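You operate a simulated robot arm through the tools that you are given. There is no shell and no other tool. Be economical: measure what you need, move in short steps, check, and stop when the job is done.

Carry out the task below with a simulated two-armed robot. There is one attempt and no reset: what you move stays moved.

JOB
On the oak worktop top, fold the press cloth in half.

The check looks at the end state, three seconds after you hand in, the way a careful person would. Anything else that was tipped, shoved, dropped, spilled or broken makes it a failure. Flat cloth is picked up by pressing the open fingertips on it (5 to 10 N) and closing them slowly along it; thin cloth reads only 2 to 8 mm in the jaws.

ROBOT AND FRAMES
Two 7-joint arms with two-finger parallel grippers on one trunk, on a base that drives. Base frame: it is fixed to the floor where the robot stands at the start and does not move with it; the origin is under the middle of the robot, x ahead of it, y to its left, z up. Readings come in mm, degrees, newtons and seconds.
The left shoulder is at the start at [70, 163, 1120], the right one opposite. Places, roughly: oak worktop top [600, 100, 900]. Payload 3.43 kg a hand.
The tool frame of a hand sits at the grasp point between the pads (the TCP): z along the fingers, y along the line on which they close. The tips reach 34 mm beyond it. Largest opening 128 mm; finger width 24, thickness 12; the body of the gripper, 48 by 130 mm, starts 96 mm behind the TCP.
Orientation is that of the tool frame in the base frame, as [roll, pitch, yaw] about the fixed x, y, z axes, in that order (R = Rz(yaw) Ry(pitch) Rx(roll)). With the fingers straight down and closing along the base's y, the tool's x points along the base's -x, its y along +y and its z along -z.

CONTROLS
- The arms move only by the tool move_arm. It takes "left_targets", "right_targets" or both (then of equal length, played together; a hand with none holds still); each is a list of rows, each a list of 3 entries, a list of its own where there are three numbers: the shift along the base's x, y, z in mm, then the turn, a rotation vector about the base's x, y, z in degrees, then the finger opening in mm, from 0 to 128. In form: [[[x, y, z], [rx, ry, rz], hand], ...]. A call has 1 to 8 rows; each row is the pose to reach, as a shift and turn from the pose commanded when the call began. Rows are played at 5 a second. More than 50 mm and 8.6 degrees between two rows, or a gripper value outside its range, and nothing of the call is played. Where a pose cannot be reached the arm comes as near as it can. A force on the tool above 40 N (or 10 N above the force at the start of the call, whichever is more), or a blocked arm, ends the call early, and 0.2 s more pass. Each finger travels about 153 mm/s and halts on what it meets, pressing with about 41 N; the grip force reading is that of the motor and also rises with nothing between the fingers. The clock runs only during rows and for 0.2 s after the last one: add rows that repeat a pose to give the fingers time. It gives the time, the measured TCP pose, the force on the tool (base axes), the opening and the grip force at its end, in the units of the frame above (readings bear some noise).
- Cameras (640 x 400 px; columns grow to the right, rows downward): "scene" is now at [138.2, -16.6, 1346.3]; the picture's right is [-0.18, -0.98, 0.00], its down [-0.58, 0.11, -0.80] and it looks along [0.79, -0.15, -0.59] (base axes); focal length 244 px, centre (320, 200). "left" rides on the left gripper at [76, 11, -160] in its tool frame; the picture's right is [-0.15, 0.99, 0.00], its down [-0.88, -0.13, -0.46] and it looks along [-0.45, -0.07, 0.89] (tool axes); focal length 234 px, centre (320, 200). "right" rides on the right gripper at [76, -11, -160] in its tool frame; the picture's right is [0.15, 0.99, 0.00], its down [-0.88, 0.13, -0.46] and it looks along [-0.45, 0.07, 0.89] (tool axes); focal length 234 px, centre (320, 200). There is no depth. A picture from a camera that has moved, and an enlarged one, comes with that camera's place and axes in the base frame and with its lens.
- camera(camera): a new picture of that camera. The clock stands still meanwhile.
- slide_trunk(by): slides the trunk up (or, below 0, down) by that many mm; the arms and the scene camera ride with it, the base frame stays. It gives what a move gives, with no picture.
- steer(legs): drives the robot by 1 to 6 legs, each [ahead, left, turn to the left] in mm, mm and degrees, along the robot's own axes; the way and the turn of a leg run together, so that a leg with both is an arc; at most 1500 mm and 180 degrees a leg. The arms and the cameras ride along, it lands a little off, and it stops where it bumps. It gives what a move gives.
- pan_tilt(pan, tilt): turns the head with the scene camera to pan (to the left, within 86 degrees either way) and tilt (down, from -29 to 69), counted from straight ahead of the robot. It gives what a move gives.
- close_up(camera, box): a new picture of the part [left, top, right, bottom] of that camera's present view, enlarged. The clock stands still meanwhile.
- hand_in(): hands the job in; it is judged then, once.

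Go step by step. Nothing tells you exact positions but the pictures and the camera data: compare them with the known pose of the tool, close in by small moves and look again before you grip or let go. The budget is 120 turns and 108 pictures, counting those below and the enlarged ones. Unless the task says otherwise, let go and move clear before handing in, and close with one line.

The tools are called after "Emit:" as a command line: name --argument value ..., lists and objects as JSON in quotes. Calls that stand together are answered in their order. move_arm: Moves the arms, as the interface text tells. Its arguments: {"type":"object","properties":{"left_targets":{"type":"array"},"right_targets":{"type":"array"}},"required":[]} The other tools are called the same way: slide_trunk (by) slides the trunk up or down; steer (legs) drives the base; pan_tilt (pan, tilt) turns the head that bears the scene camera; camera (camera) takes a picture; close_up (camera, box) takes an enlarged picture of a part of a camera's view; hand_in () hands the job in.

At the start:

```text
time: 0.0
left_tool_pos: [464.3, 234.2, 1139.7]
left_tool_rot: [-179.9, 0.0, 180.0]
left_ft_force: [-0.9, 0.2, 0.6]
left_grip_width: 128.1
left_finger_force: 0.0
right_tool_pos: [599.2, -234.5, 1123.9]
right_tool_rot: [180.0, 0.1, 179.9]
right_ft_force: [-0.6, 0.6, 0.2]
right_grip_width: 127.9
right_finger_force: 0.1
trunk travel left (down, up): [-600.0, 340.0]
robot x, y, heading: [-0.0, 2.2, 0.0]
head pan, tilt: [-10.5, 36.5]
```

scene: 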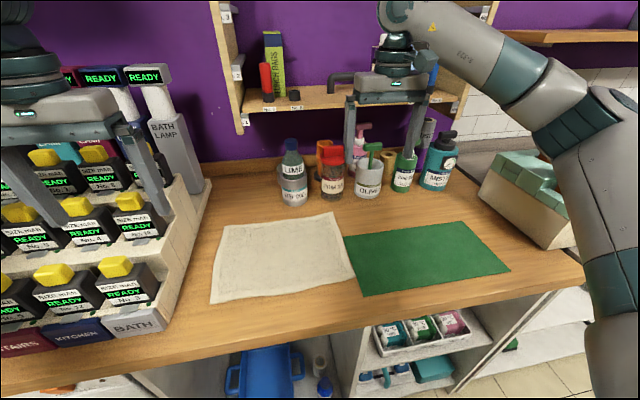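
right: 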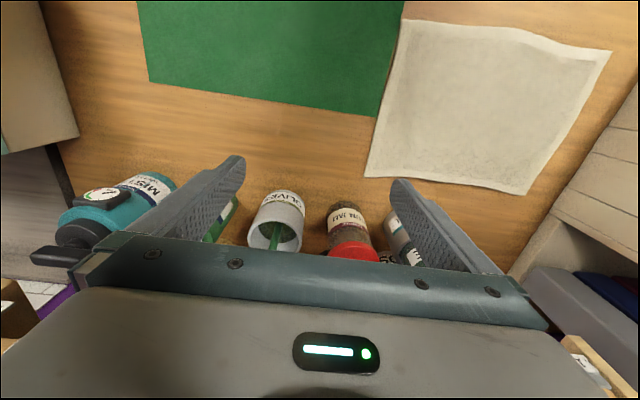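
left: 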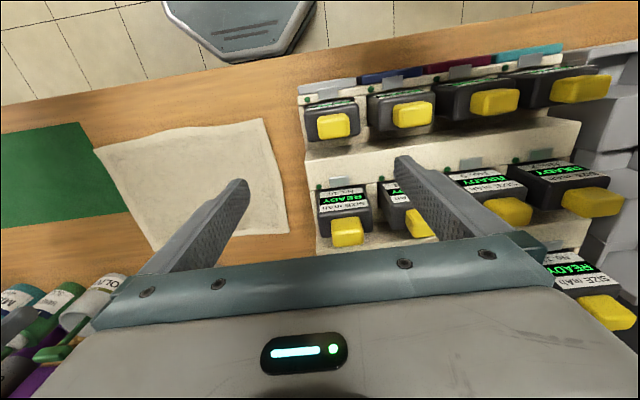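

The white cloth looks to be about x 430–660, y −150…150 with the surface near z≈905, and the green sheet beside it may be a mat. I'll enlarge the view to confirm which one is the press cloth and where its corners are.

Emit:
close_up --camera "scene" --box '[190, 190, 380, 310]'

Emit:
close_up --camera "scene" --box '[340, 200, 530, 320]'

```text
3.33 times, centred on (285, 250) of scene
camera zoom: at [138.2, -16.6, 1346.3], right [-0.18, -0.98, 0.0], down [-0.58, 0.11, -0.8], along [0.79, -0.15, -0.59], focal length 812 px, centre (437, 33)
```

zoom: 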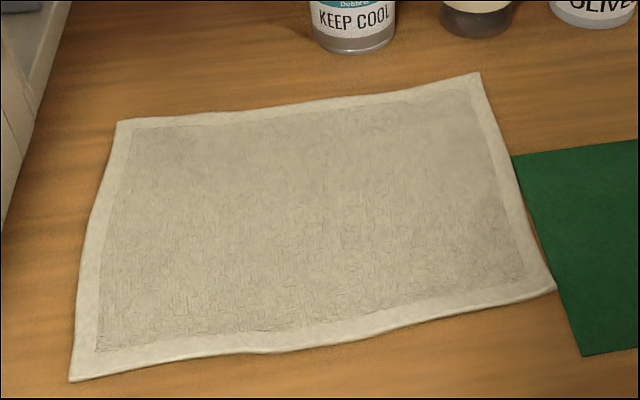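

```text
3.33 times, centred on (435, 260) of scene
camera zoom: at [138.2, -16.6, 1346.3], right [-0.18, -0.98, 0.0], down [-0.58, 0.11, -0.8], along [0.79, -0.15, -0.59], focal length 812 px, centre (-63, 0)
```

zoom: 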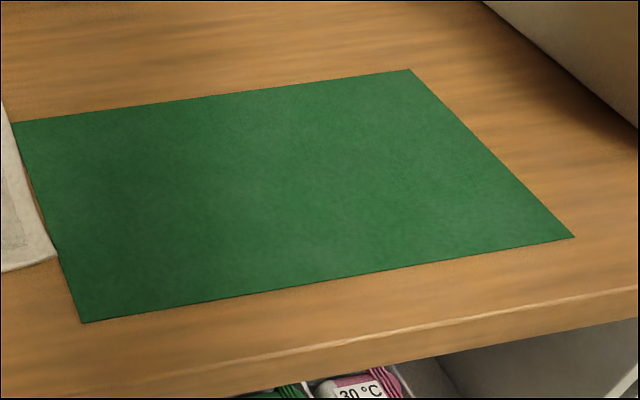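

The white hemmed sheet is the cloth, and the green one is a mat I must leave alone. I'll bring both hands above the two near corners, part closed, and look.

Emit:
move_arm --left_targets '[[[-3, -30, -20], [0, 0, 0], 100], [[-6, -60, -50], [0, 0, 0], 80], [[-9, -95, -80], [0, 0, 0], 60], [[-14, -126, -110], [0, 0, 0], 45], [[-14, -126, -140], [0, 0, 0], 45], [[-14, -126, -140], [0, 0, 0], 45]]' --right_targets '[[[-35, 20, -5], [0, 0, 0], 100], [[-70, 45, -30], [0, 0, 0], 80], [[-105, 75, -60], [0, 0, 0], 60], [[-130, 105, -90], [0, 0, 0], 45], [[-141, 119, -124], [0, 0, 0], 45], [[-141, 119, -124], [0, 0, 0], 45]]'

Emit:
camera --camera "left"

Emit:
camera --camera "right"

Emit:
camera --camera "scene"

```text
refused: row 3 steps farther than a row can; nothing moved
```

```text
102 pictures are left
camera left: at [390.5, 246.5, 1297.9], right [0.15, 0.99, 0.0], down [0.88, -0.13, 0.46], along [0.45, -0.07, -0.89], focal length 234 px, centre (320, 200)
```

left: 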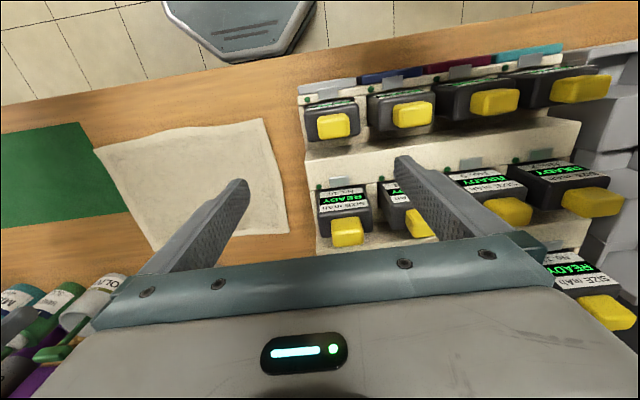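

```text
101 pictures are left
camera right: at [523.5, -246.3, 1284.5], right [-0.15, 0.99, 0.0], down [0.88, 0.13, 0.46], along [0.45, 0.07, -0.89], focal length 234 px, centre (320, 200)
```

right: 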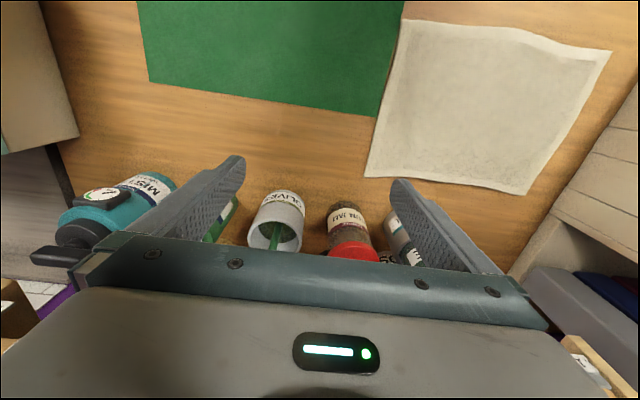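

```text
100 pictures are left
camera scene: at [138.2, -16.6, 1346.3], right [-0.18, -0.98, 0.0], down [-0.58, 0.11, -0.8], along [0.79, -0.15, -0.59], focal length 244 px, centre (320, 200)
```

scene: 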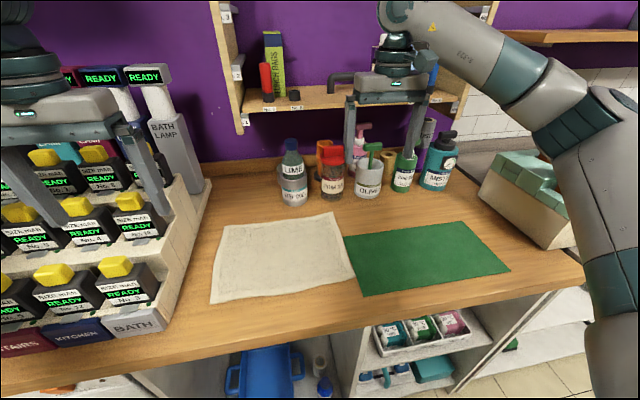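

Nothing moved, as one step was too long. I'll repeat the move with shorter steps, sliding the left hand clear of the rack before it descends.

Emit:
move_arm --left_targets '[[[-3, -40, 0], [0, 0, 0], 100], [[-6, -80, -10], [0, 0, 0], 80], [[-9, -110, -35], [0, 0, 0], 60], [[-14, -126, -70], [0, 0, 0], 45], [[-14, -126, -105], [0, 0, 0], 45], [[-14, -126, -140], [0, 0, 0], 45], [[-14, -126, -140], [0, 0, 0], 45]]' --right_targets '[[[-35, 20, 0], [0, 0, 0], 100], [[-70, 40, -15], [0, 0, 0], 80], [[-100, 65, -35], [0, 0, 0], 60], [[-125, 90, -65], [0, 0, 0], 45], [[-141, 108, -98], [0, 0, 0], 45], [[-141, 119, -124], [0, 0, 0], 45], [[-141, 119, -124], [0, 0, 0], 45]]'

Emit:
camera --camera "left"

Emit:
camera --camera "right"

Emit:
camera --camera "scene"

```text
time: 1.6
left_tool_pos: [451.2, 108.0, 998.8]
left_tool_rot: [-179.9, 0.0, 180.0]
left_ft_force: [0.1, -0.8, 0.1]
left_grip_width: 45.2
left_finger_force: 0.0
right_tool_pos: [457.1, -113.5, 999.5]
right_tool_rot: [-180.0, 0.0, -179.9]
right_ft_force: [0.6, -0.1, 0.1]
right_grip_width: 44.9
right_finger_force: 0.0
trunk travel left (down, up): [-600.0, 340.0]
robot x, y, heading: [2.8, 2.1, -0.2]
head pan, tilt: [-10.5, 36.5]
```

```text
99 pictures are left
camera left: at [375.6, 119.9, 1157.1], right [0.15, 0.99, 0.0], down [0.88, -0.13, 0.46], along [0.45, -0.07, -0.89], focal length 234 px, centre (320, 200)
```

left: 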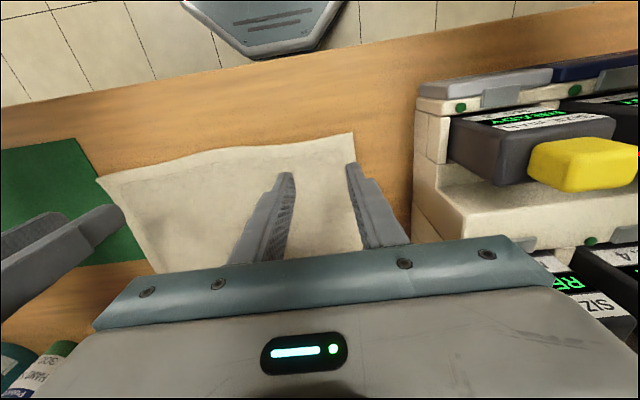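

```text
98 pictures are left
camera right: at [381.7, -125.9, 1158.9], right [-0.15, 0.99, 0.0], down [0.88, 0.13, 0.46], along [0.45, 0.07, -0.89], focal length 234 px, centre (320, 200)
```

right: 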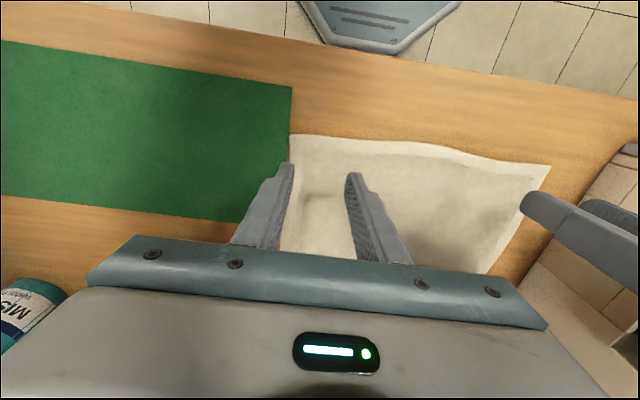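

```text
97 pictures are left
camera scene: at [137.3, -16.9, 1346.4], right [-0.18, -0.98, 0.0], down [-0.58, 0.11, -0.8], along [0.79, -0.15, -0.59], focal length 244 px, centre (320, 200)
```

scene: 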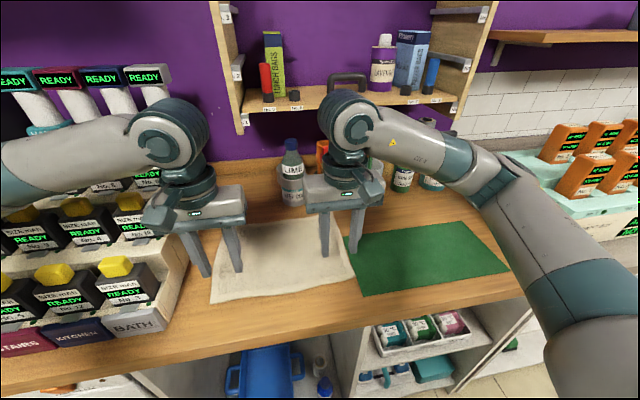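

The corners fit a surface at about z≈905, and both finger pairs lie over cloth just inside the near edge. I'll trim x and descend to about 6 mm above the cloth.

Emit:
move_arm --left_targets '[[[-2, 0, -30], [0, 0, 0], 45], [[-2, 0, -50], [0, 0, 0], 45], [[-2, 0, -53], [0, 0, 0], 45], [[-2, 0, -53], [0, 0, 0], 45]]' --right_targets '[[[-6, 0, -30], [0, 0, 0], 45], [[-6, 0, -50], [0, 0, 0], 45], [[-6, 0, -53], [0, 0, 0], 45], [[-6, 0, -53], [0, 0, 0], 45]]'

Emit:
camera --camera "left"

Emit:
camera --camera "right"

```text
time: 2.6
left_tool_pos: [448.7, 107.9, 945.5]
left_tool_rot: [180.0, -0.1, -180.0]
left_ft_force: [-0.5, 0.1, 0.5]
left_grip_width: 45.0
left_finger_force: 0.1
right_tool_pos: [450.1, -115.8, 947.2]
right_tool_rot: [-180.0, 0.0, 180.0]
right_ft_force: [0.0, 0.6, 0.3]
right_grip_width: 45.0
right_finger_force: 0.0
trunk travel left (down, up): [-600.0, 340.0]
robot x, y, heading: [0.6, -3.1, 0.1]
head pan, tilt: [-10.5, 36.5]
```

```text
96 pictures are left
camera left: at [373.7, 120.2, 1104.8], right [0.15, 0.99, 0.0], down [0.88, -0.13, 0.46], along [0.45, -0.07, -0.89], focal length 234 px, centre (320, 200)
```

left: 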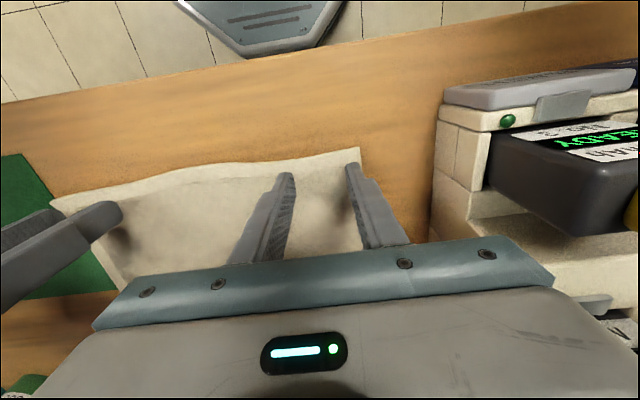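

```text
95 pictures are left
camera right: at [376.5, -126.6, 1106.1], right [-0.15, 0.99, 0.0], down [0.88, 0.13, 0.46], along [0.45, 0.07, -0.89], focal length 234 px, centre (320, 200)
```

right: 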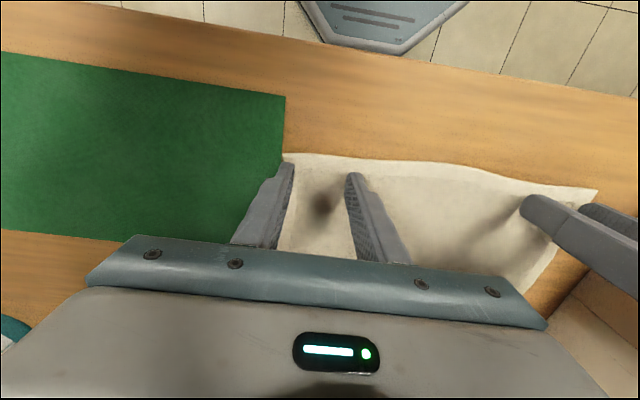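

The right outer finger sits very near the mat's edge, so I'll shift inward a little. Then I'll go down in small steps, watching the force.

Emit:
move_arm --left_targets '[[[0, -4, 0], [0, 0, 0], 42], [[0, -4, -3], [0, 0, 0], 42], [[0, -4, -4], [0, 0, 0], 42]]' --right_targets '[[[0, 10, 0], [0, 0, 0], 42], [[0, 10, -4], [0, 0, 0], 42], [[0, 10, -6], [0, 0, 0], 42]]'

```text
time: 3.4
left_tool_pos: [448.0, 105.2, 941.8]
left_tool_rot: [-180.0, -0.1, 180.0]
left_ft_force: [-0.6, -0.6, -0.2]
left_grip_width: 42.0
left_finger_force: 0.0
right_tool_pos: [449.6, -106.7, 940.6]
right_tool_rot: [-179.9, -0.1, -180.0]
right_ft_force: [-0.6, -0.6, 0.7]
right_grip_width: 41.9
right_finger_force: 0.1
trunk travel left (down, up): [-600.0, 340.0]
robot x, y, heading: [2.4, 2.1, -0.1]
head pan, tilt: [-10.5, 36.5]
```

No contact yet; continuing down in small steps.

Emit:
move_arm --left_targets '[[[0, 0, -2], [0, 0, 0], 42], [[0, 0, -3], [0, 0, 0], 42], [[0, 0, -3], [0, 0, 0], 42]]' --right_targets '[[[0, 0, -1], [0, 0, 0], 42], [[0, 0, -2], [0, 0, 0], 42], [[0, 0, -2], [0, 0, 0], 42]]'

```text
time: 4.2
left_tool_pos: [449.4, 105.6, 938.0]
left_tool_rot: [-179.9, 0.1, 180.0]
left_ft_force: [0.6, 0.1, 1.7]
left_grip_width: 41.8
left_finger_force: 0.0
right_tool_pos: [451.3, -106.4, 939.3]
right_tool_rot: [179.9, 0.0, 180.0]
right_ft_force: [0.3, -0.7, 1.6]
right_grip_width: 42.3
right_finger_force: 0.0
trunk travel left (down, up): [-600.0, 340.0]
robot x, y, heading: [0.7, -0.9, -0.1]
head pan, tilt: [-10.5, 36.5]
```

Both hands just begin to touch (about 1.7 N). One millimetre more.

Emit:
move_arm --left_targets '[[[0, 0, -1], [0, 0, 0], 42], [[0, 0, -1], [0, 0, 0], 42]]' --right_targets '[[[0, 0, -1], [0, 0, 0], 42], [[0, 0, -1], [0, 0, 0], 42]]'

```text
time: 4.8
left_tool_pos: [448.3, 104.5, 937.2]
left_tool_rot: [180.0, 0.1, 180.0]
left_ft_force: [1.2, 0.0, 5.1]
left_grip_width: 42.1
left_finger_force: 0.1
right_tool_pos: [450.8, -105.1, 938.6]
right_tool_rot: [180.0, 0.0, -179.9]
right_ft_force: [-0.1, -1.2, 2.6]
right_grip_width: 42.1
right_finger_force: 0.0
trunk travel left (down, up): [-600.0, 340.0]
robot x, y, heading: [1.5, -1.1, -0.2]
head pan, tilt: [-10.5, 36.5]
```

Emit:
move_arm --left_targets '[[[0, 0, -0.5], [0, 0, 0], 42], [[0, 0, -0.5], [0, 0, 0], 42]]' --right_targets '[[[0, 0, -1.2], [0, 0, 0], 42], [[0, 0, -1.2], [0, 0, 0], 42]]'

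```text
time: 5.4
left_tool_pos: [449.3, 104.8, 936.8]
left_tool_rot: [-180.0, 0.0, -179.9]
left_ft_force: [1.5, 1.2, 6.2]
left_grip_width: 41.6
left_finger_force: 0.1
right_tool_pos: [450.3, -106.6, 937.7]
right_tool_rot: [179.9, 0.1, -180.0]
right_ft_force: [0.7, -2.2, 7.1]
right_grip_width: 41.8
right_finger_force: 0.2
trunk travel left (down, up): [-600.0, 340.0]
robot x, y, heading: [-0.2, -1.5, 0.1]
head pan, tilt: [-10.5, 36.5]
```

Both press with 6–7 N. Now I'll close the fingers slowly along the cloth.

Emit:
move_arm --left_targets '[[[0, 0, 0], [0, 0, 0], 36], [[0, 0, 0], [0, 0, 0], 30], [[0, 0, 0], [0, 0, 0], 24], [[0, 0, 0], [0, 0, 0], 18], [[0, 0, 0], [0, 0, 0], 13], [[0, 0, 0], [0, 0, 0], 8], [[0, 0, 0], [0, 0, 0], 3], [[0, 0, 0], [0, 0, 0], 0]]' --right_targets '[[[0, 0, 0], [0, 0, 0], 36], [[0, 0, 0], [0, 0, 0], 30], [[0, 0, 0], [0, 0, 0], 24], [[0, 0, 0], [0, 0, 0], 18], [[0, 0, 0], [0, 0, 0], 13], [[0, 0, 0], [0, 0, 0], 8], [[0, 0, 0], [0, 0, 0], 3], [[0, 0, 0], [0, 0, 0], 0]]'

Emit:
camera --camera "left"

Emit:
camera --camera "right"

```text
time: 7.2
left_tool_pos: [447.9, 104.0, 937.7]
left_tool_rot: [-179.9, 0.0, -179.9]
left_ft_force: [0.7, -5.4, 4.9]
left_grip_width: 3.6
left_finger_force: 37.9
right_tool_pos: [450.7, -105.1, 936.9]
right_tool_rot: [180.0, 0.0, -180.0]
right_ft_force: [-1.0, 5.1, 6.5]
right_grip_width: 3.7
right_finger_force: 38.3
trunk travel left (down, up): [-600.0, 340.0]
robot x, y, heading: [1.3, 0.3, -0.1]
head pan, tilt: [-10.5, 36.5]
```

```text
94 pictures are left
camera left: at [373.2, 116.5, 1097.0], right [0.15, 0.99, 0.0], down [0.88, -0.13, 0.46], along [0.45, -0.07, -0.89], focal length 234 px, centre (320, 200)
```

left: 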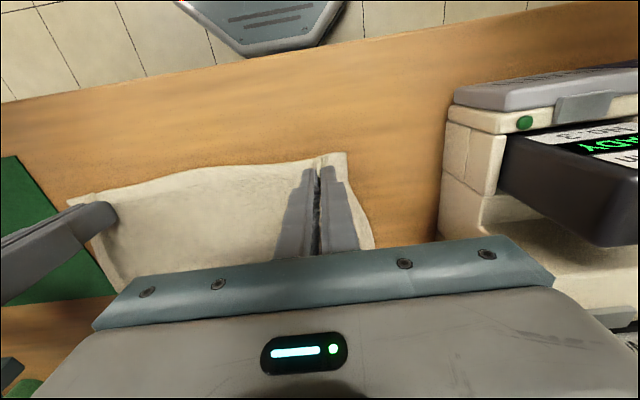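

```text
93 pictures are left
camera right: at [375.7, -117.1, 1097.6], right [-0.15, 0.99, 0.0], down [0.88, 0.13, 0.46], along [0.45, 0.07, -0.89], focal length 234 px, centre (320, 200)
```

right: 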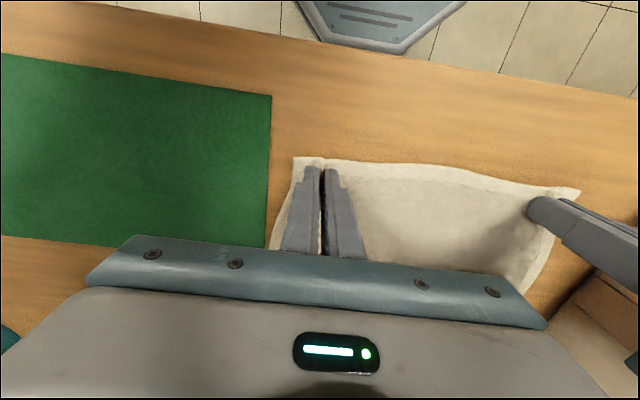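

Both hands hold the cloth (3.6 mm in the jaws). A direct flip would leave the hem curled at the jaws. So I'll lift the cloth to hang, lay its far half down moving away from me, and bring the held edge back on top toward me.

Emit:
move_arm --left_targets '[[[0, 0, 15], [0, 0, 0], 0], [[5, 0, 35], [0, 0, 0], 0], [[12, 0, 60], [0, 0, 0], 0], [[20, 0, 85], [0, 0, 0], 0], [[28, 0, 110], [0, 0, 0], 0], [[28, 0, 110], [0, 0, 0], 0]]' --right_targets '[[[0, 0, 15], [0, 0, 0], 0], [[5, 0, 35], [0, 0, 0], 0], [[12, 0, 60], [0, 0, 0], 0], [[20, 0, 85], [0, 0, 0], 0], [[28, 0, 110], [0, 0, 0], 0], [[28, 0, 110], [0, 0, 0], 0]]'

Emit:
camera --camera "scene"

Emit:
camera --camera "right"

```text
time: 8.6
left_tool_pos: [476.7, 104.2, 1047.8]
left_tool_rot: [180.0, 0.0, 180.0]
left_ft_force: [0.8, -5.6, -0.6]
left_grip_width: 3.6
left_finger_force: 38.0
right_tool_pos: [480.0, -107.1, 1047.2]
right_tool_rot: [-180.0, 0.0, -180.0]
right_ft_force: [1.0, 6.5, -0.5]
right_grip_width: 3.5
right_finger_force: 38.5
trunk travel left (down, up): [-600.0, 340.0]
robot x, y, heading: [0.6, 1.6, -0.1]
head pan, tilt: [-10.5, 36.5]
```

```text
92 pictures are left
camera scene: at [138.6, -16.5, 1346.2], right [-0.18, -0.98, 0.0], down [-0.59, 0.11, -0.8], along [0.79, -0.15, -0.6], focal length 244 px, centre (320, 200)
```

scene: 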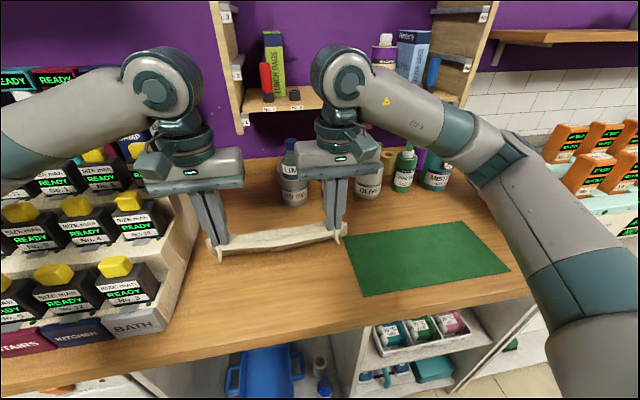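

```text
91 pictures are left
camera right: at [405.0, -118.0, 1208.0], right [-0.15, 0.99, 0.0], down [0.88, 0.13, 0.45], along [0.45, 0.07, -0.89], focal length 234 px, centre (320, 200)
```

right: 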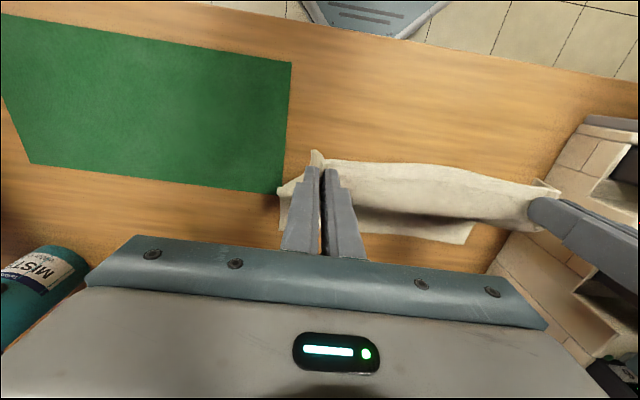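

Both corners are held with the cloth taut between the hands. I'll keep lifting until the cloth hangs free.

Emit:
move_arm --left_targets '[[[4, 2, 25], [0, 0, 0], 0], [[8, 4, 50], [0, 0, 0], 0], [[12, 6, 75], [0, 0, 0], 0], [[15, 8, 100], [0, 0, 0], 0], [[15, 8, 125], [0, 0, 0], 0], [[15, 8, 125], [0, 0, 0], 0], [[15, 8, 125], [0, 0, 0], 0]]' --right_targets '[[[4, 2, 25], [0, 0, 0], 0], [[8, 4, 50], [0, 0, 0], 0], [[12, 6, 75], [0, 0, 0], 0], [[15, 8, 100], [0, 0, 0], 0], [[15, 8, 125], [0, 0, 0], 0], [[15, 8, 125], [0, 0, 0], 0], [[15, 8, 125], [0, 0, 0], 0]]'

Emit:
camera --camera "scene"

Emit:
camera --camera "right"

Emit:
camera --camera "left"

```text
time: 10.2
left_tool_pos: [490.5, 113.6, 1172.9]
left_tool_rot: [180.0, 0.1, -180.0]
left_ft_force: [-1.0, -6.7, 0.5]
left_grip_width: 3.7
left_finger_force: 38.5
right_tool_pos: [494.1, -97.8, 1173.1]
right_tool_rot: [-180.0, 0.0, -180.0]
right_ft_force: [-0.5, 6.1, -0.1]
right_grip_width: 3.5
right_finger_force: 37.9
trunk travel left (down, up): [-600.0, 340.0]
robot x, y, heading: [-2.5, 1.6, -0.3]
head pan, tilt: [-10.5, 36.5]
```

```text
90 pictures are left
camera scene: at [138.0, -16.5, 1346.3], right [-0.18, -0.98, 0.0], down [-0.58, 0.11, -0.8], along [0.79, -0.15, -0.59], focal length 244 px, centre (320, 200)
```

scene: 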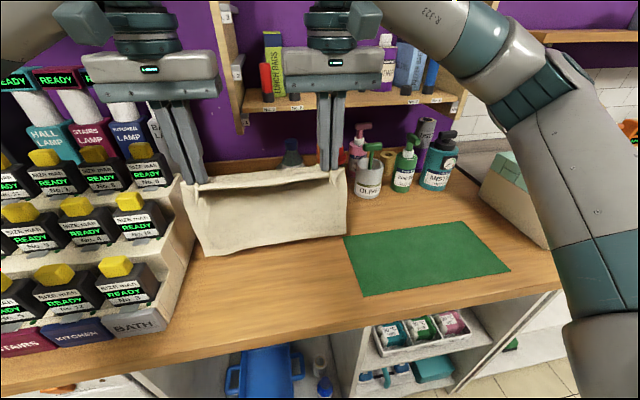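

```text
89 pictures are left
camera right: at [419.2, -109.3, 1333.5], right [-0.15, 0.99, 0.0], down [0.88, 0.13, 0.46], along [0.45, 0.07, -0.89], focal length 234 px, centre (320, 200)
```

right: 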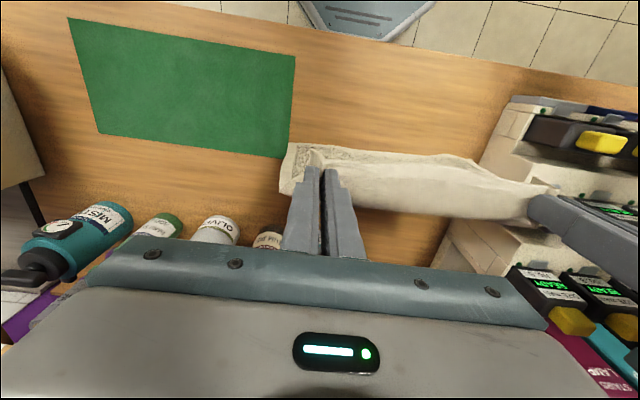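

```text
88 pictures are left
camera left: at [415.7, 124.8, 1331.5], right [0.15, 0.99, 0.0], down [0.88, -0.13, 0.46], along [0.45, -0.07, -0.89], focal length 234 px, centre (320, 200)
```

left: 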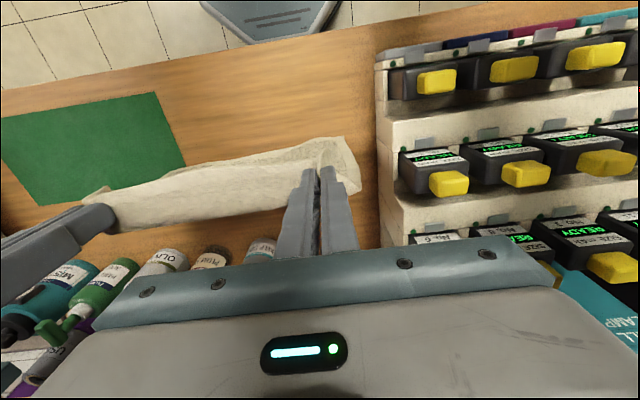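

The cloth hangs freely with its lower edge about 45 mm above the top at x≈517. I'll move back a little and lower until it nearly touches.

Emit:
move_arm --left_targets '[[[-10, 0, -5], [0, 0, 0], 0], [[-20, 0, -15], [0, 0, 0], 0], [[-25, 0, -25], [0, 0, 0], 0], [[-25, 0, -35], [0, 0, 0], 0], [[-25, 0, -35], [0, 0, 0], 0], [[-25, 0, -35], [0, 0, 0], 0]]' --right_targets '[[[-10, 0, -5], [0, 0, 0], 0], [[-20, 0, -15], [0, 0, 0], 0], [[-25, 0, -25], [0, 0, 0], 0], [[-25, 0, -35], [0, 0, 0], 0], [[-25, 0, -35], [0, 0, 0], 0], [[-25, 0, -35], [0, 0, 0], 0]]'

Emit:
camera --camera "scene"

```text
time: 11.6
left_tool_pos: [466.9, 114.0, 1136.4]
left_tool_rot: [-180.0, -0.1, -180.0]
left_ft_force: [0.8, -8.0, 0.9]
left_grip_width: 3.8
left_finger_force: 37.9
right_tool_pos: [469.3, -97.7, 1136.6]
right_tool_rot: [180.0, 0.0, 179.9]
right_ft_force: [0.9, 7.3, -0.4]
right_grip_width: 3.6
right_finger_force: 38.3
trunk travel left (down, up): [-600.0, 340.0]
robot x, y, heading: [0.6, -1.5, 0.2]
head pan, tilt: [-10.5, 36.5]
```

```text
87 pictures are left
camera scene: at [138.4, -16.5, 1346.3], right [-0.18, -0.98, 0.0], down [-0.58, 0.11, -0.8], along [0.79, -0.15, -0.59], focal length 244 px, centre (320, 200)
```

scene: 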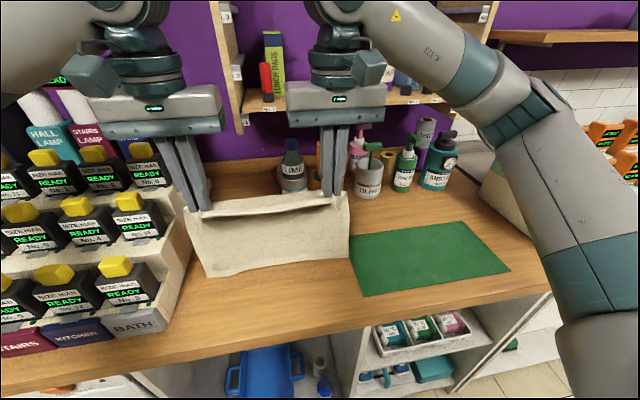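

The lower edge is just at the surface at x≈495, clear of the mat. Now I'll lay the lower half by moving ahead and down together.

Emit:
move_arm --left_targets '[[[8, 0, -12], [0, 0, 0], 0], [[24, 0, -26], [0, 0, 0], 0], [[42, 0, -42], [0, 0, 0], 0], [[60, 0, -57], [0, 0, 0], 0], [[78, 0, -72], [0, 0, 0], 0], [[96, 0, -86], [0, 0, 0], 0], [[96, 0, -86], [0, 0, 0], 0]]' --right_targets '[[[8, 0, -12], [0, 0, 0], 0], [[24, 0, -26], [0, 0, 0], 0], [[42, 0, -42], [0, 0, 0], 0], [[60, 0, -57], [0, 0, 0], 0], [[78, 0, -72], [0, 0, 0], 0], [[96, 0, -86], [0, 0, 0], 0], [[96, 0, -86], [0, 0, 0], 0]]'

Emit:
camera --camera "scene"

Emit:
camera --camera "right"

```text
time: 13.2
left_tool_pos: [562.7, 113.3, 1049.8]
left_tool_rot: [180.0, 0.0, -180.0]
left_ft_force: [-1.2, -4.2, 0.0]
left_grip_width: 3.7
left_finger_force: 38.5
right_tool_pos: [566.6, -97.6, 1050.3]
right_tool_rot: [180.0, -0.1, 180.0]
right_ft_force: [-0.1, 4.8, -0.1]
right_grip_width: 3.6
right_finger_force: 38.3
trunk travel left (down, up): [-600.0, 340.0]
robot x, y, heading: [2.8, 0.9, -0.2]
head pan, tilt: [-10.5, 36.5]
```

```text
86 pictures are left
camera scene: at [137.3, -16.6, 1346.4], right [-0.18, -0.98, 0.0], down [-0.58, 0.11, -0.8], along [0.79, -0.15, -0.59], focal length 244 px, centre (320, 200)
```

scene: 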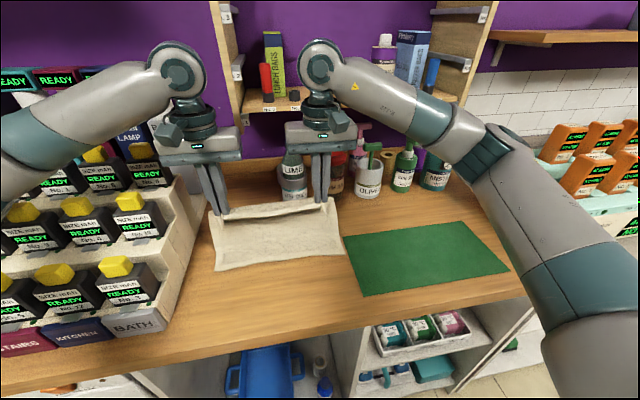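

```text
85 pictures are left
camera right: at [490.3, -108.5, 1211.9], right [-0.15, 0.99, 0.0], down [0.88, 0.13, 0.46], along [0.45, 0.07, -0.89], focal length 234 px, centre (320, 200)
```

right: 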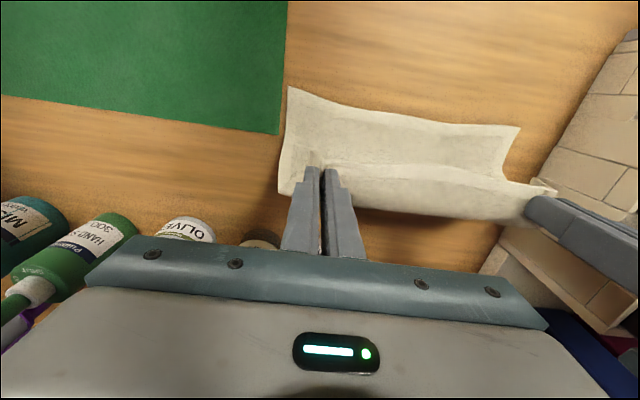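

The lower half lies flat with its edge at x≈503. Next I'll bring the held edge a bit further, then back and down over it, stopping slightly high.

Emit:
move_arm --left_targets '[[[14, 0, -10], [0, 0, 0], 0], [[24, 0, -24], [0, 0, 0], 0], [[20, 0, -42], [0, 0, 0], 0], [[6, 0, -60], [0, 0, 0], 0], [[-12, 0, -76], [0, 0, 0], 0], [[-30, 0, -88], [0, 0, 0], 0], [[-42, 0, -95], [0, 0, 0], 0], [[-42, 0, -95], [0, 0, 0], 0]]' --right_targets '[[[13, 0, -10], [0, 0, 0], 0], [[22, 0, -24], [0, 0, 0], 0], [[18, 0, -42], [0, 0, 0], 0], [[3, 0, -60], [0, 0, 0], 0], [[-15, 0, -76], [0, 0, 0], 0], [[-34, 0, -88], [0, 0, 0], 0], [[-47, 0, -95], [0, 0, 0], 0], [[-47, 0, -95], [0, 0, 0], 0]]'

Emit:
camera --camera "scene"

Emit:
camera --camera "right"

Emit:
camera --camera "left"

```text
time: 15.0
left_tool_pos: [523.5, 94.6, 980.1]
left_tool_rot: [179.2, 2.5, 179.6]
left_ft_force: [-1.3, -4.3, -1.1]
left_grip_width: 3.5
left_finger_force: 38.2
right_tool_pos: [514.6, -113.9, 965.4]
right_tool_rot: [179.1, 0.5, 179.5]
right_ft_force: [-0.5, 4.8, 0.3]
right_grip_width: 3.7
right_finger_force: 37.6
trunk travel left (down, up): [-600.0, 340.0]
robot x, y, heading: [1.3, 1.2, -0.6]
head pan, tilt: [-10.5, 36.5]
```

```text
84 pictures are left
camera scene: at [131.4, -37.3, 1351.3], right [-0.19, -0.98, -0.02], down [-0.58, 0.13, -0.81], along [0.79, -0.14, -0.59], focal length 244 px, centre (320, 200)
```

scene: 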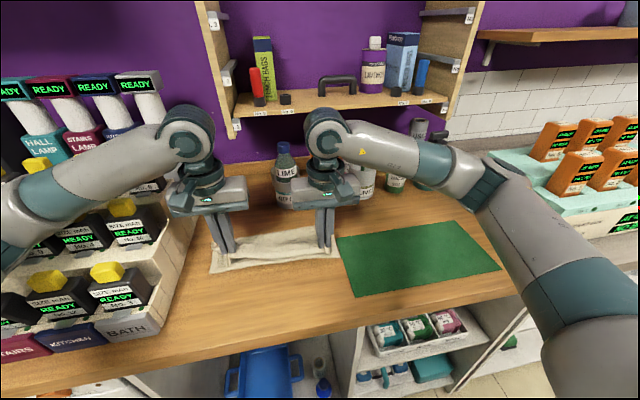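

```text
83 pictures are left
camera right: at [437.8, -127.7, 1124.0], right [-0.14, 0.99, 0.02], down [0.88, 0.12, 0.46], along [0.46, 0.08, -0.89], focal length 234 px, centre (320, 200)
```

right: 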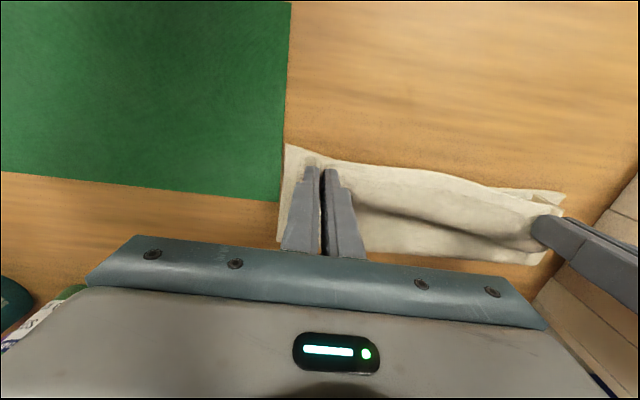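

```text
82 pictures are left
camera left: at [442.0, 104.3, 1138.3], right [0.15, 0.99, 0.02], down [0.86, -0.14, 0.49], along [0.49, -0.06, -0.87], focal length 234 px, centre (320, 200)
```

left: 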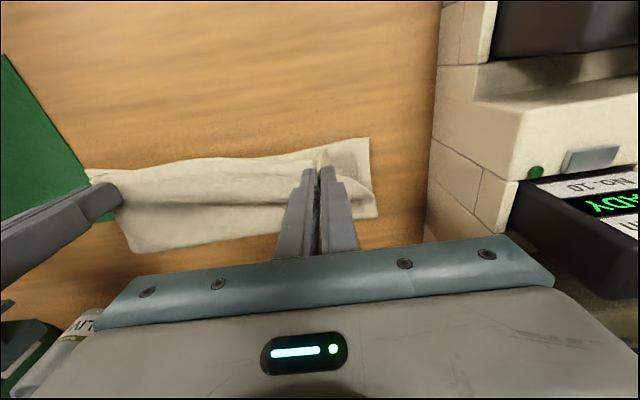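

The robot has leaned slightly and the left hand is about 25 mm above where I sent it, so the left arm is bearing on something. Time stands still during pictures, so I'll look closer before relieving it.

Emit:
close_up --camera "scene" --box '[0, 60, 260, 260]'

Emit:
close_up --camera "scene" --box '[180, 120, 380, 290]'

```text
2.00 times, centred on (130, 160) of scene
camera zoom: at [131.4, -37.3, 1351.3], right [-0.19, -0.98, -0.02], down [-0.58, 0.13, -0.81], along [0.79, -0.14, -0.59], focal length 487 px, centre (700, 280)
```

zoom: 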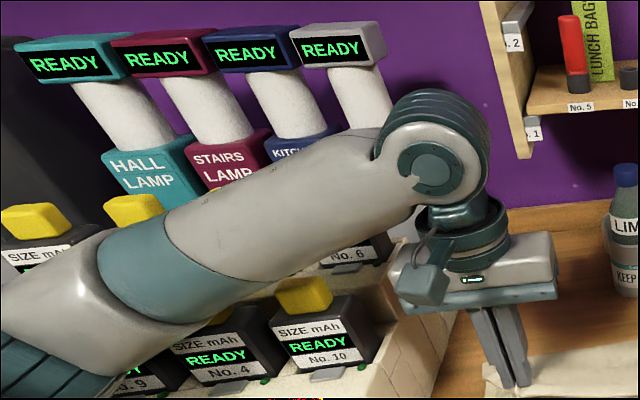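

```text
2.35 times, centred on (280, 205) of scene
camera zoom: at [131.4, -37.3, 1351.3], right [-0.19, -0.98, -0.02], down [-0.58, 0.13, -0.81], along [0.79, -0.14, -0.59], focal length 573 px, centre (414, 188)
```

zoom: 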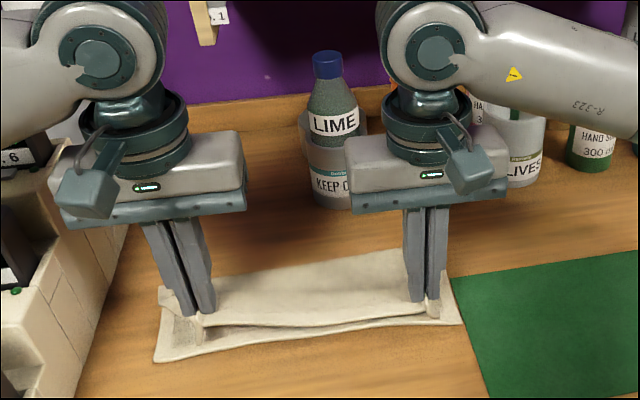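

The left forearm/elbow rests on the batteries in the rack. I'll take the load off by raising both hands along the arc, then look.

Emit:
move_arm --left_targets '[[[3, 0, 12], [0, 0, 0], 0], [[8, 0, 28], [0, 0, 0], 0], [[14, 0, 45], [0, 0, 0], 0], [[14, 0, 45], [0, 0, 0], 0]]' --right_targets '[[[3, 0, 12], [0, 0, 0], 0], [[8, 0, 28], [0, 0, 0], 0], [[14, 0, 45], [0, 0, 0], 0], [[14, 0, 45], [0, 0, 0], 0]]'

Emit:
close_up --camera "scene" --box '[0, 60, 260, 260]'

Emit:
camera --camera "scene"

```text
time: 16.0
left_tool_pos: [539.1, 107.5, 993.9]
left_tool_rot: [179.8, -0.6, 179.7]
left_ft_force: [-0.8, -5.0, 0.9]
left_grip_width: 3.6
left_finger_force: 38.0
right_tool_pos: [537.5, -102.2, 995.8]
right_tool_rot: [179.8, -0.3, -180.0]
right_ft_force: [-0.2, 4.7, 0.4]
right_grip_width: 3.5
right_finger_force: 38.6
trunk travel left (down, up): [-600.0, 340.0]
robot x, y, heading: [-0.8, -1.0, -0.1]
head pan, tilt: [-10.5, 36.5]
```

```text
2.00 times, centred on (130, 160) of scene
camera zoom: at [144.8, -22.2, 1342.6], right [-0.18, -0.98, 0.0], down [-0.59, 0.11, -0.8], along [0.79, -0.15, -0.6], focal length 487 px, centre (700, 280)
```

zoom: 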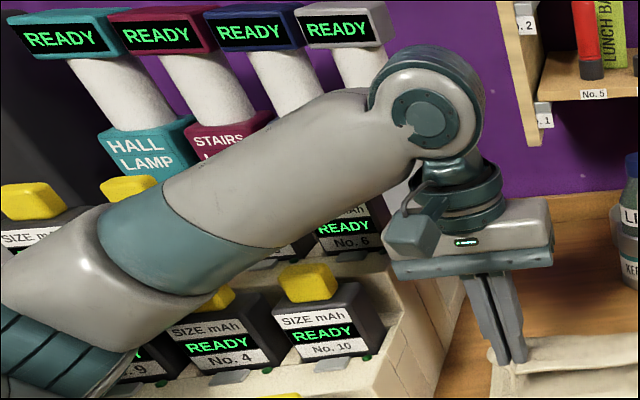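

```text
78 pictures are left
camera scene: at [144.8, -22.2, 1342.6], right [-0.18, -0.98, 0.0], down [-0.59, 0.11, -0.8], along [0.79, -0.15, -0.6], focal length 244 px, centre (320, 200)
```

scene: 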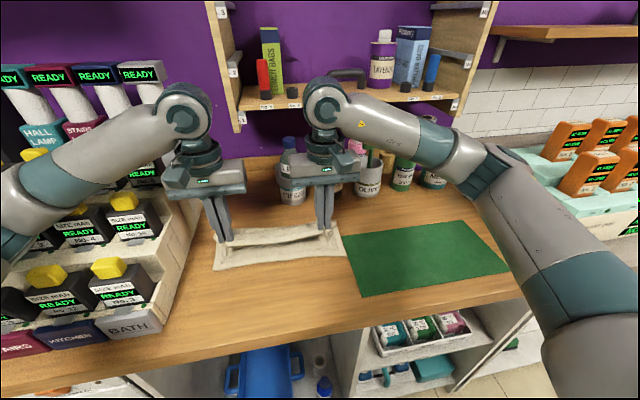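

The load is mostly off and the robot is rocking back. I'll hold still so it settles, then slide the trunk up a little so the elbow sits higher.

Emit:
move_arm --left_targets '[[[0, 0, 0], [0, 0, 0], 0], [[0, 0, 0], [0, 0, 0], 0], [[0, 0, 0], [0, 0, 0], 0], [[0, 0, 0], [0, 0, 0], 0]]' --right_targets '[[[0, 0, 0], [0, 0, 0], 0], [[0, 0, 0], [0, 0, 0], 0], [[0, 0, 0], [0, 0, 0], 0], [[0, 0, 0], [0, 0, 0], 0]]'

Emit:
slide_trunk --by 25

Emit:
camera --camera "scene"

Emit:
close_up --camera "scene" --box '[0, 60, 260, 260]'

```text
time: 17.0
left_tool_pos: [539.2, 113.1, 998.0]
left_tool_rot: [-179.9, -0.3, -180.0]
left_ft_force: [-0.6, -7.3, -0.3]
left_grip_width: 3.5
left_finger_force: 38.8
right_tool_pos: [536.6, -99.2, 998.7]
right_tool_rot: [179.9, -0.3, -179.9]
right_ft_force: [-0.5, 6.6, 0.5]
right_grip_width: 3.4
right_finger_force: 38.1
trunk travel left (down, up): [-600.0, 340.0]
robot x, y, heading: [2.3, 2.2, 0.2]
head pan, tilt: [-10.5, 36.5]
```

```text
time: 17.7
left_tool_pos: [535.5, 114.0, 1023.9]
left_tool_rot: [-179.9, -0.1, -179.9]
left_ft_force: [1.1, -6.7, 0.0]
left_grip_width: 3.7
left_finger_force: 37.9
right_tool_pos: [533.8, -97.2, 1024.7]
right_tool_rot: [180.0, -0.1, -179.9]
right_ft_force: [0.7, 6.6, -0.3]
right_grip_width: 3.8
right_finger_force: 38.0
trunk travel left (down, up): [-625.0, 315.0]
robot x, y, heading: [-3.6, 0.1, -0.1]
head pan, tilt: [-10.5, 36.5]
```

```text
77 pictures are left
camera scene: at [139.7, -16.6, 1371.1], right [-0.18, -0.98, 0.0], down [-0.59, 0.11, -0.8], along [0.79, -0.15, -0.6], focal length 244 px, centre (320, 200)
```

scene: 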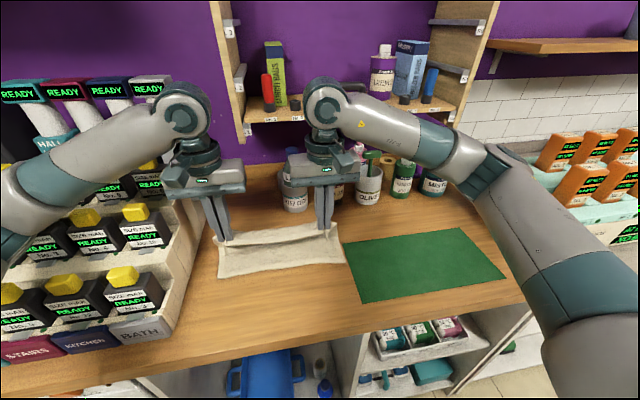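

```text
2.00 times, centred on (130, 160) of scene
camera zoom: at [139.7, -16.6, 1371.1], right [-0.18, -0.98, 0.0], down [-0.59, 0.11, -0.8], along [0.79, -0.15, -0.6], focal length 487 px, centre (700, 280)
```

zoom: 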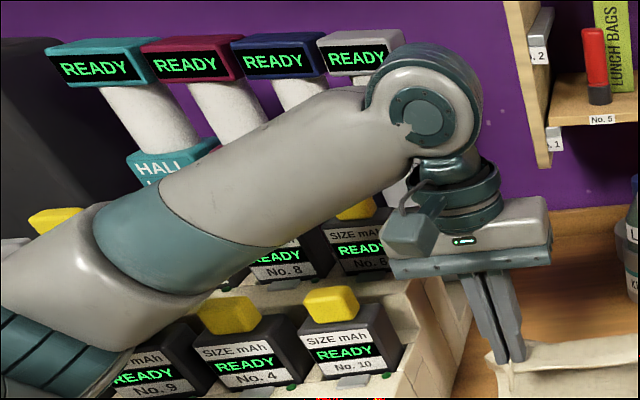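

All back to normal. I'll alternate lowering the hands and raising the trunk, so the hem stays at its height while the elbow rises.

Emit:
move_arm --left_targets '[[[0, 0, -13], [0, 0, 0], 0], [[0, 0, -25], [0, 0, 0], 0]]' --right_targets '[[[0, 0, -13], [0, 0, 0], 0], [[0, 0, -25], [0, 0, 0], 0]]'

Emit:
slide_trunk --by 25

Emit:
move_arm --left_targets '[[[0, 0, -13], [0, 0, 0], 0], [[0, 0, -25], [0, 0, 0], 0]]' --right_targets '[[[0, 0, -13], [0, 0, 0], 0], [[0, 0, -25], [0, 0, 0], 0]]'

Emit:
slide_trunk --by 25

Emit:
camera --camera "scene"

```text
time: 18.3
left_tool_pos: [534.9, 112.9, 1000.3]
left_tool_rot: [180.0, -0.1, 180.0]
left_ft_force: [0.2, -4.4, -0.6]
left_grip_width: 3.7
left_finger_force: 37.9
right_tool_pos: [531.7, -97.0, 1000.5]
right_tool_rot: [180.0, -0.1, -179.9]
right_ft_force: [0.4, 4.2, -0.3]
right_grip_width: 3.6
right_finger_force: 38.0
trunk travel left (down, up): [-625.0, 315.0]
robot x, y, heading: [2.1, -0.6, 0.3]
head pan, tilt: [-10.5, 36.5]
```

```text
time: 19.0
left_tool_pos: [536.4, 112.9, 1026.0]
left_tool_rot: [180.0, 0.0, -180.0]
left_ft_force: [1.2, -4.6, -1.3]
left_grip_width: 3.4
left_finger_force: 38.5
right_tool_pos: [532.0, -96.6, 1025.7]
right_tool_rot: [180.0, -0.1, -180.0]
right_ft_force: [-0.4, 3.2, -0.2]
right_grip_width: 3.3
right_finger_force: 38.0
trunk travel left (down, up): [-650.0, 290.0]
robot x, y, heading: [-3.4, 0.3, 0.1]
head pan, tilt: [-10.5, 36.5]
```

```text
time: 19.6
left_tool_pos: [535.5, 112.9, 999.8]
left_tool_rot: [180.0, -0.1, 180.0]
left_ft_force: [0.3, -3.2, 0.3]
left_grip_width: 3.7
left_finger_force: 38.2
right_tool_pos: [531.4, -96.6, 1000.2]
right_tool_rot: [180.0, 0.0, 179.9]
right_ft_force: [0.4, 3.1, -0.6]
right_grip_width: 3.6
right_finger_force: 37.9
trunk travel left (down, up): [-650.0, 290.0]
robot x, y, heading: [4.5, -0.9, 0.1]
head pan, tilt: [-10.5, 36.5]
```

```text
time: 20.3
left_tool_pos: [535.3, 113.3, 1026.1]
left_tool_rot: [-179.9, 0.0, 180.0]
left_ft_force: [0.6, -4.3, 0.3]
left_grip_width: 3.6
left_finger_force: 38.4
right_tool_pos: [533.4, -97.0, 1026.3]
right_tool_rot: [-179.9, 0.0, -180.0]
right_ft_force: [-0.1, 3.7, -1.0]
right_grip_width: 3.4
right_finger_force: 38.0
trunk travel left (down, up): [-675.0, 265.0]
robot x, y, heading: [-2.7, -2.1, -0.1]
head pan, tilt: [-10.5, 36.5]
```

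```text
75 pictures are left
camera scene: at [138.7, -16.5, 1421.2], right [-0.18, -0.98, 0.0], down [-0.59, 0.11, -0.8], along [0.79, -0.15, -0.6], focal length 244 px, centre (320, 200)
```

scene: 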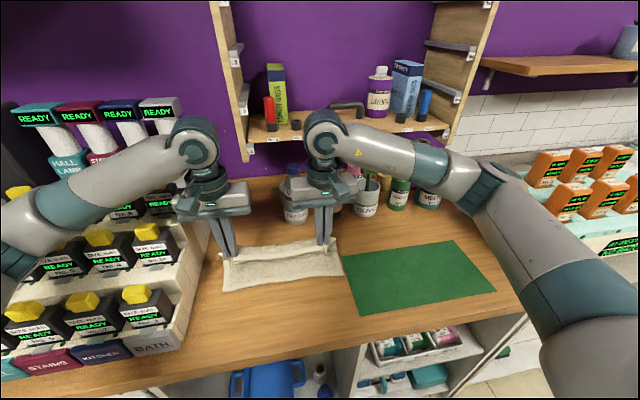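

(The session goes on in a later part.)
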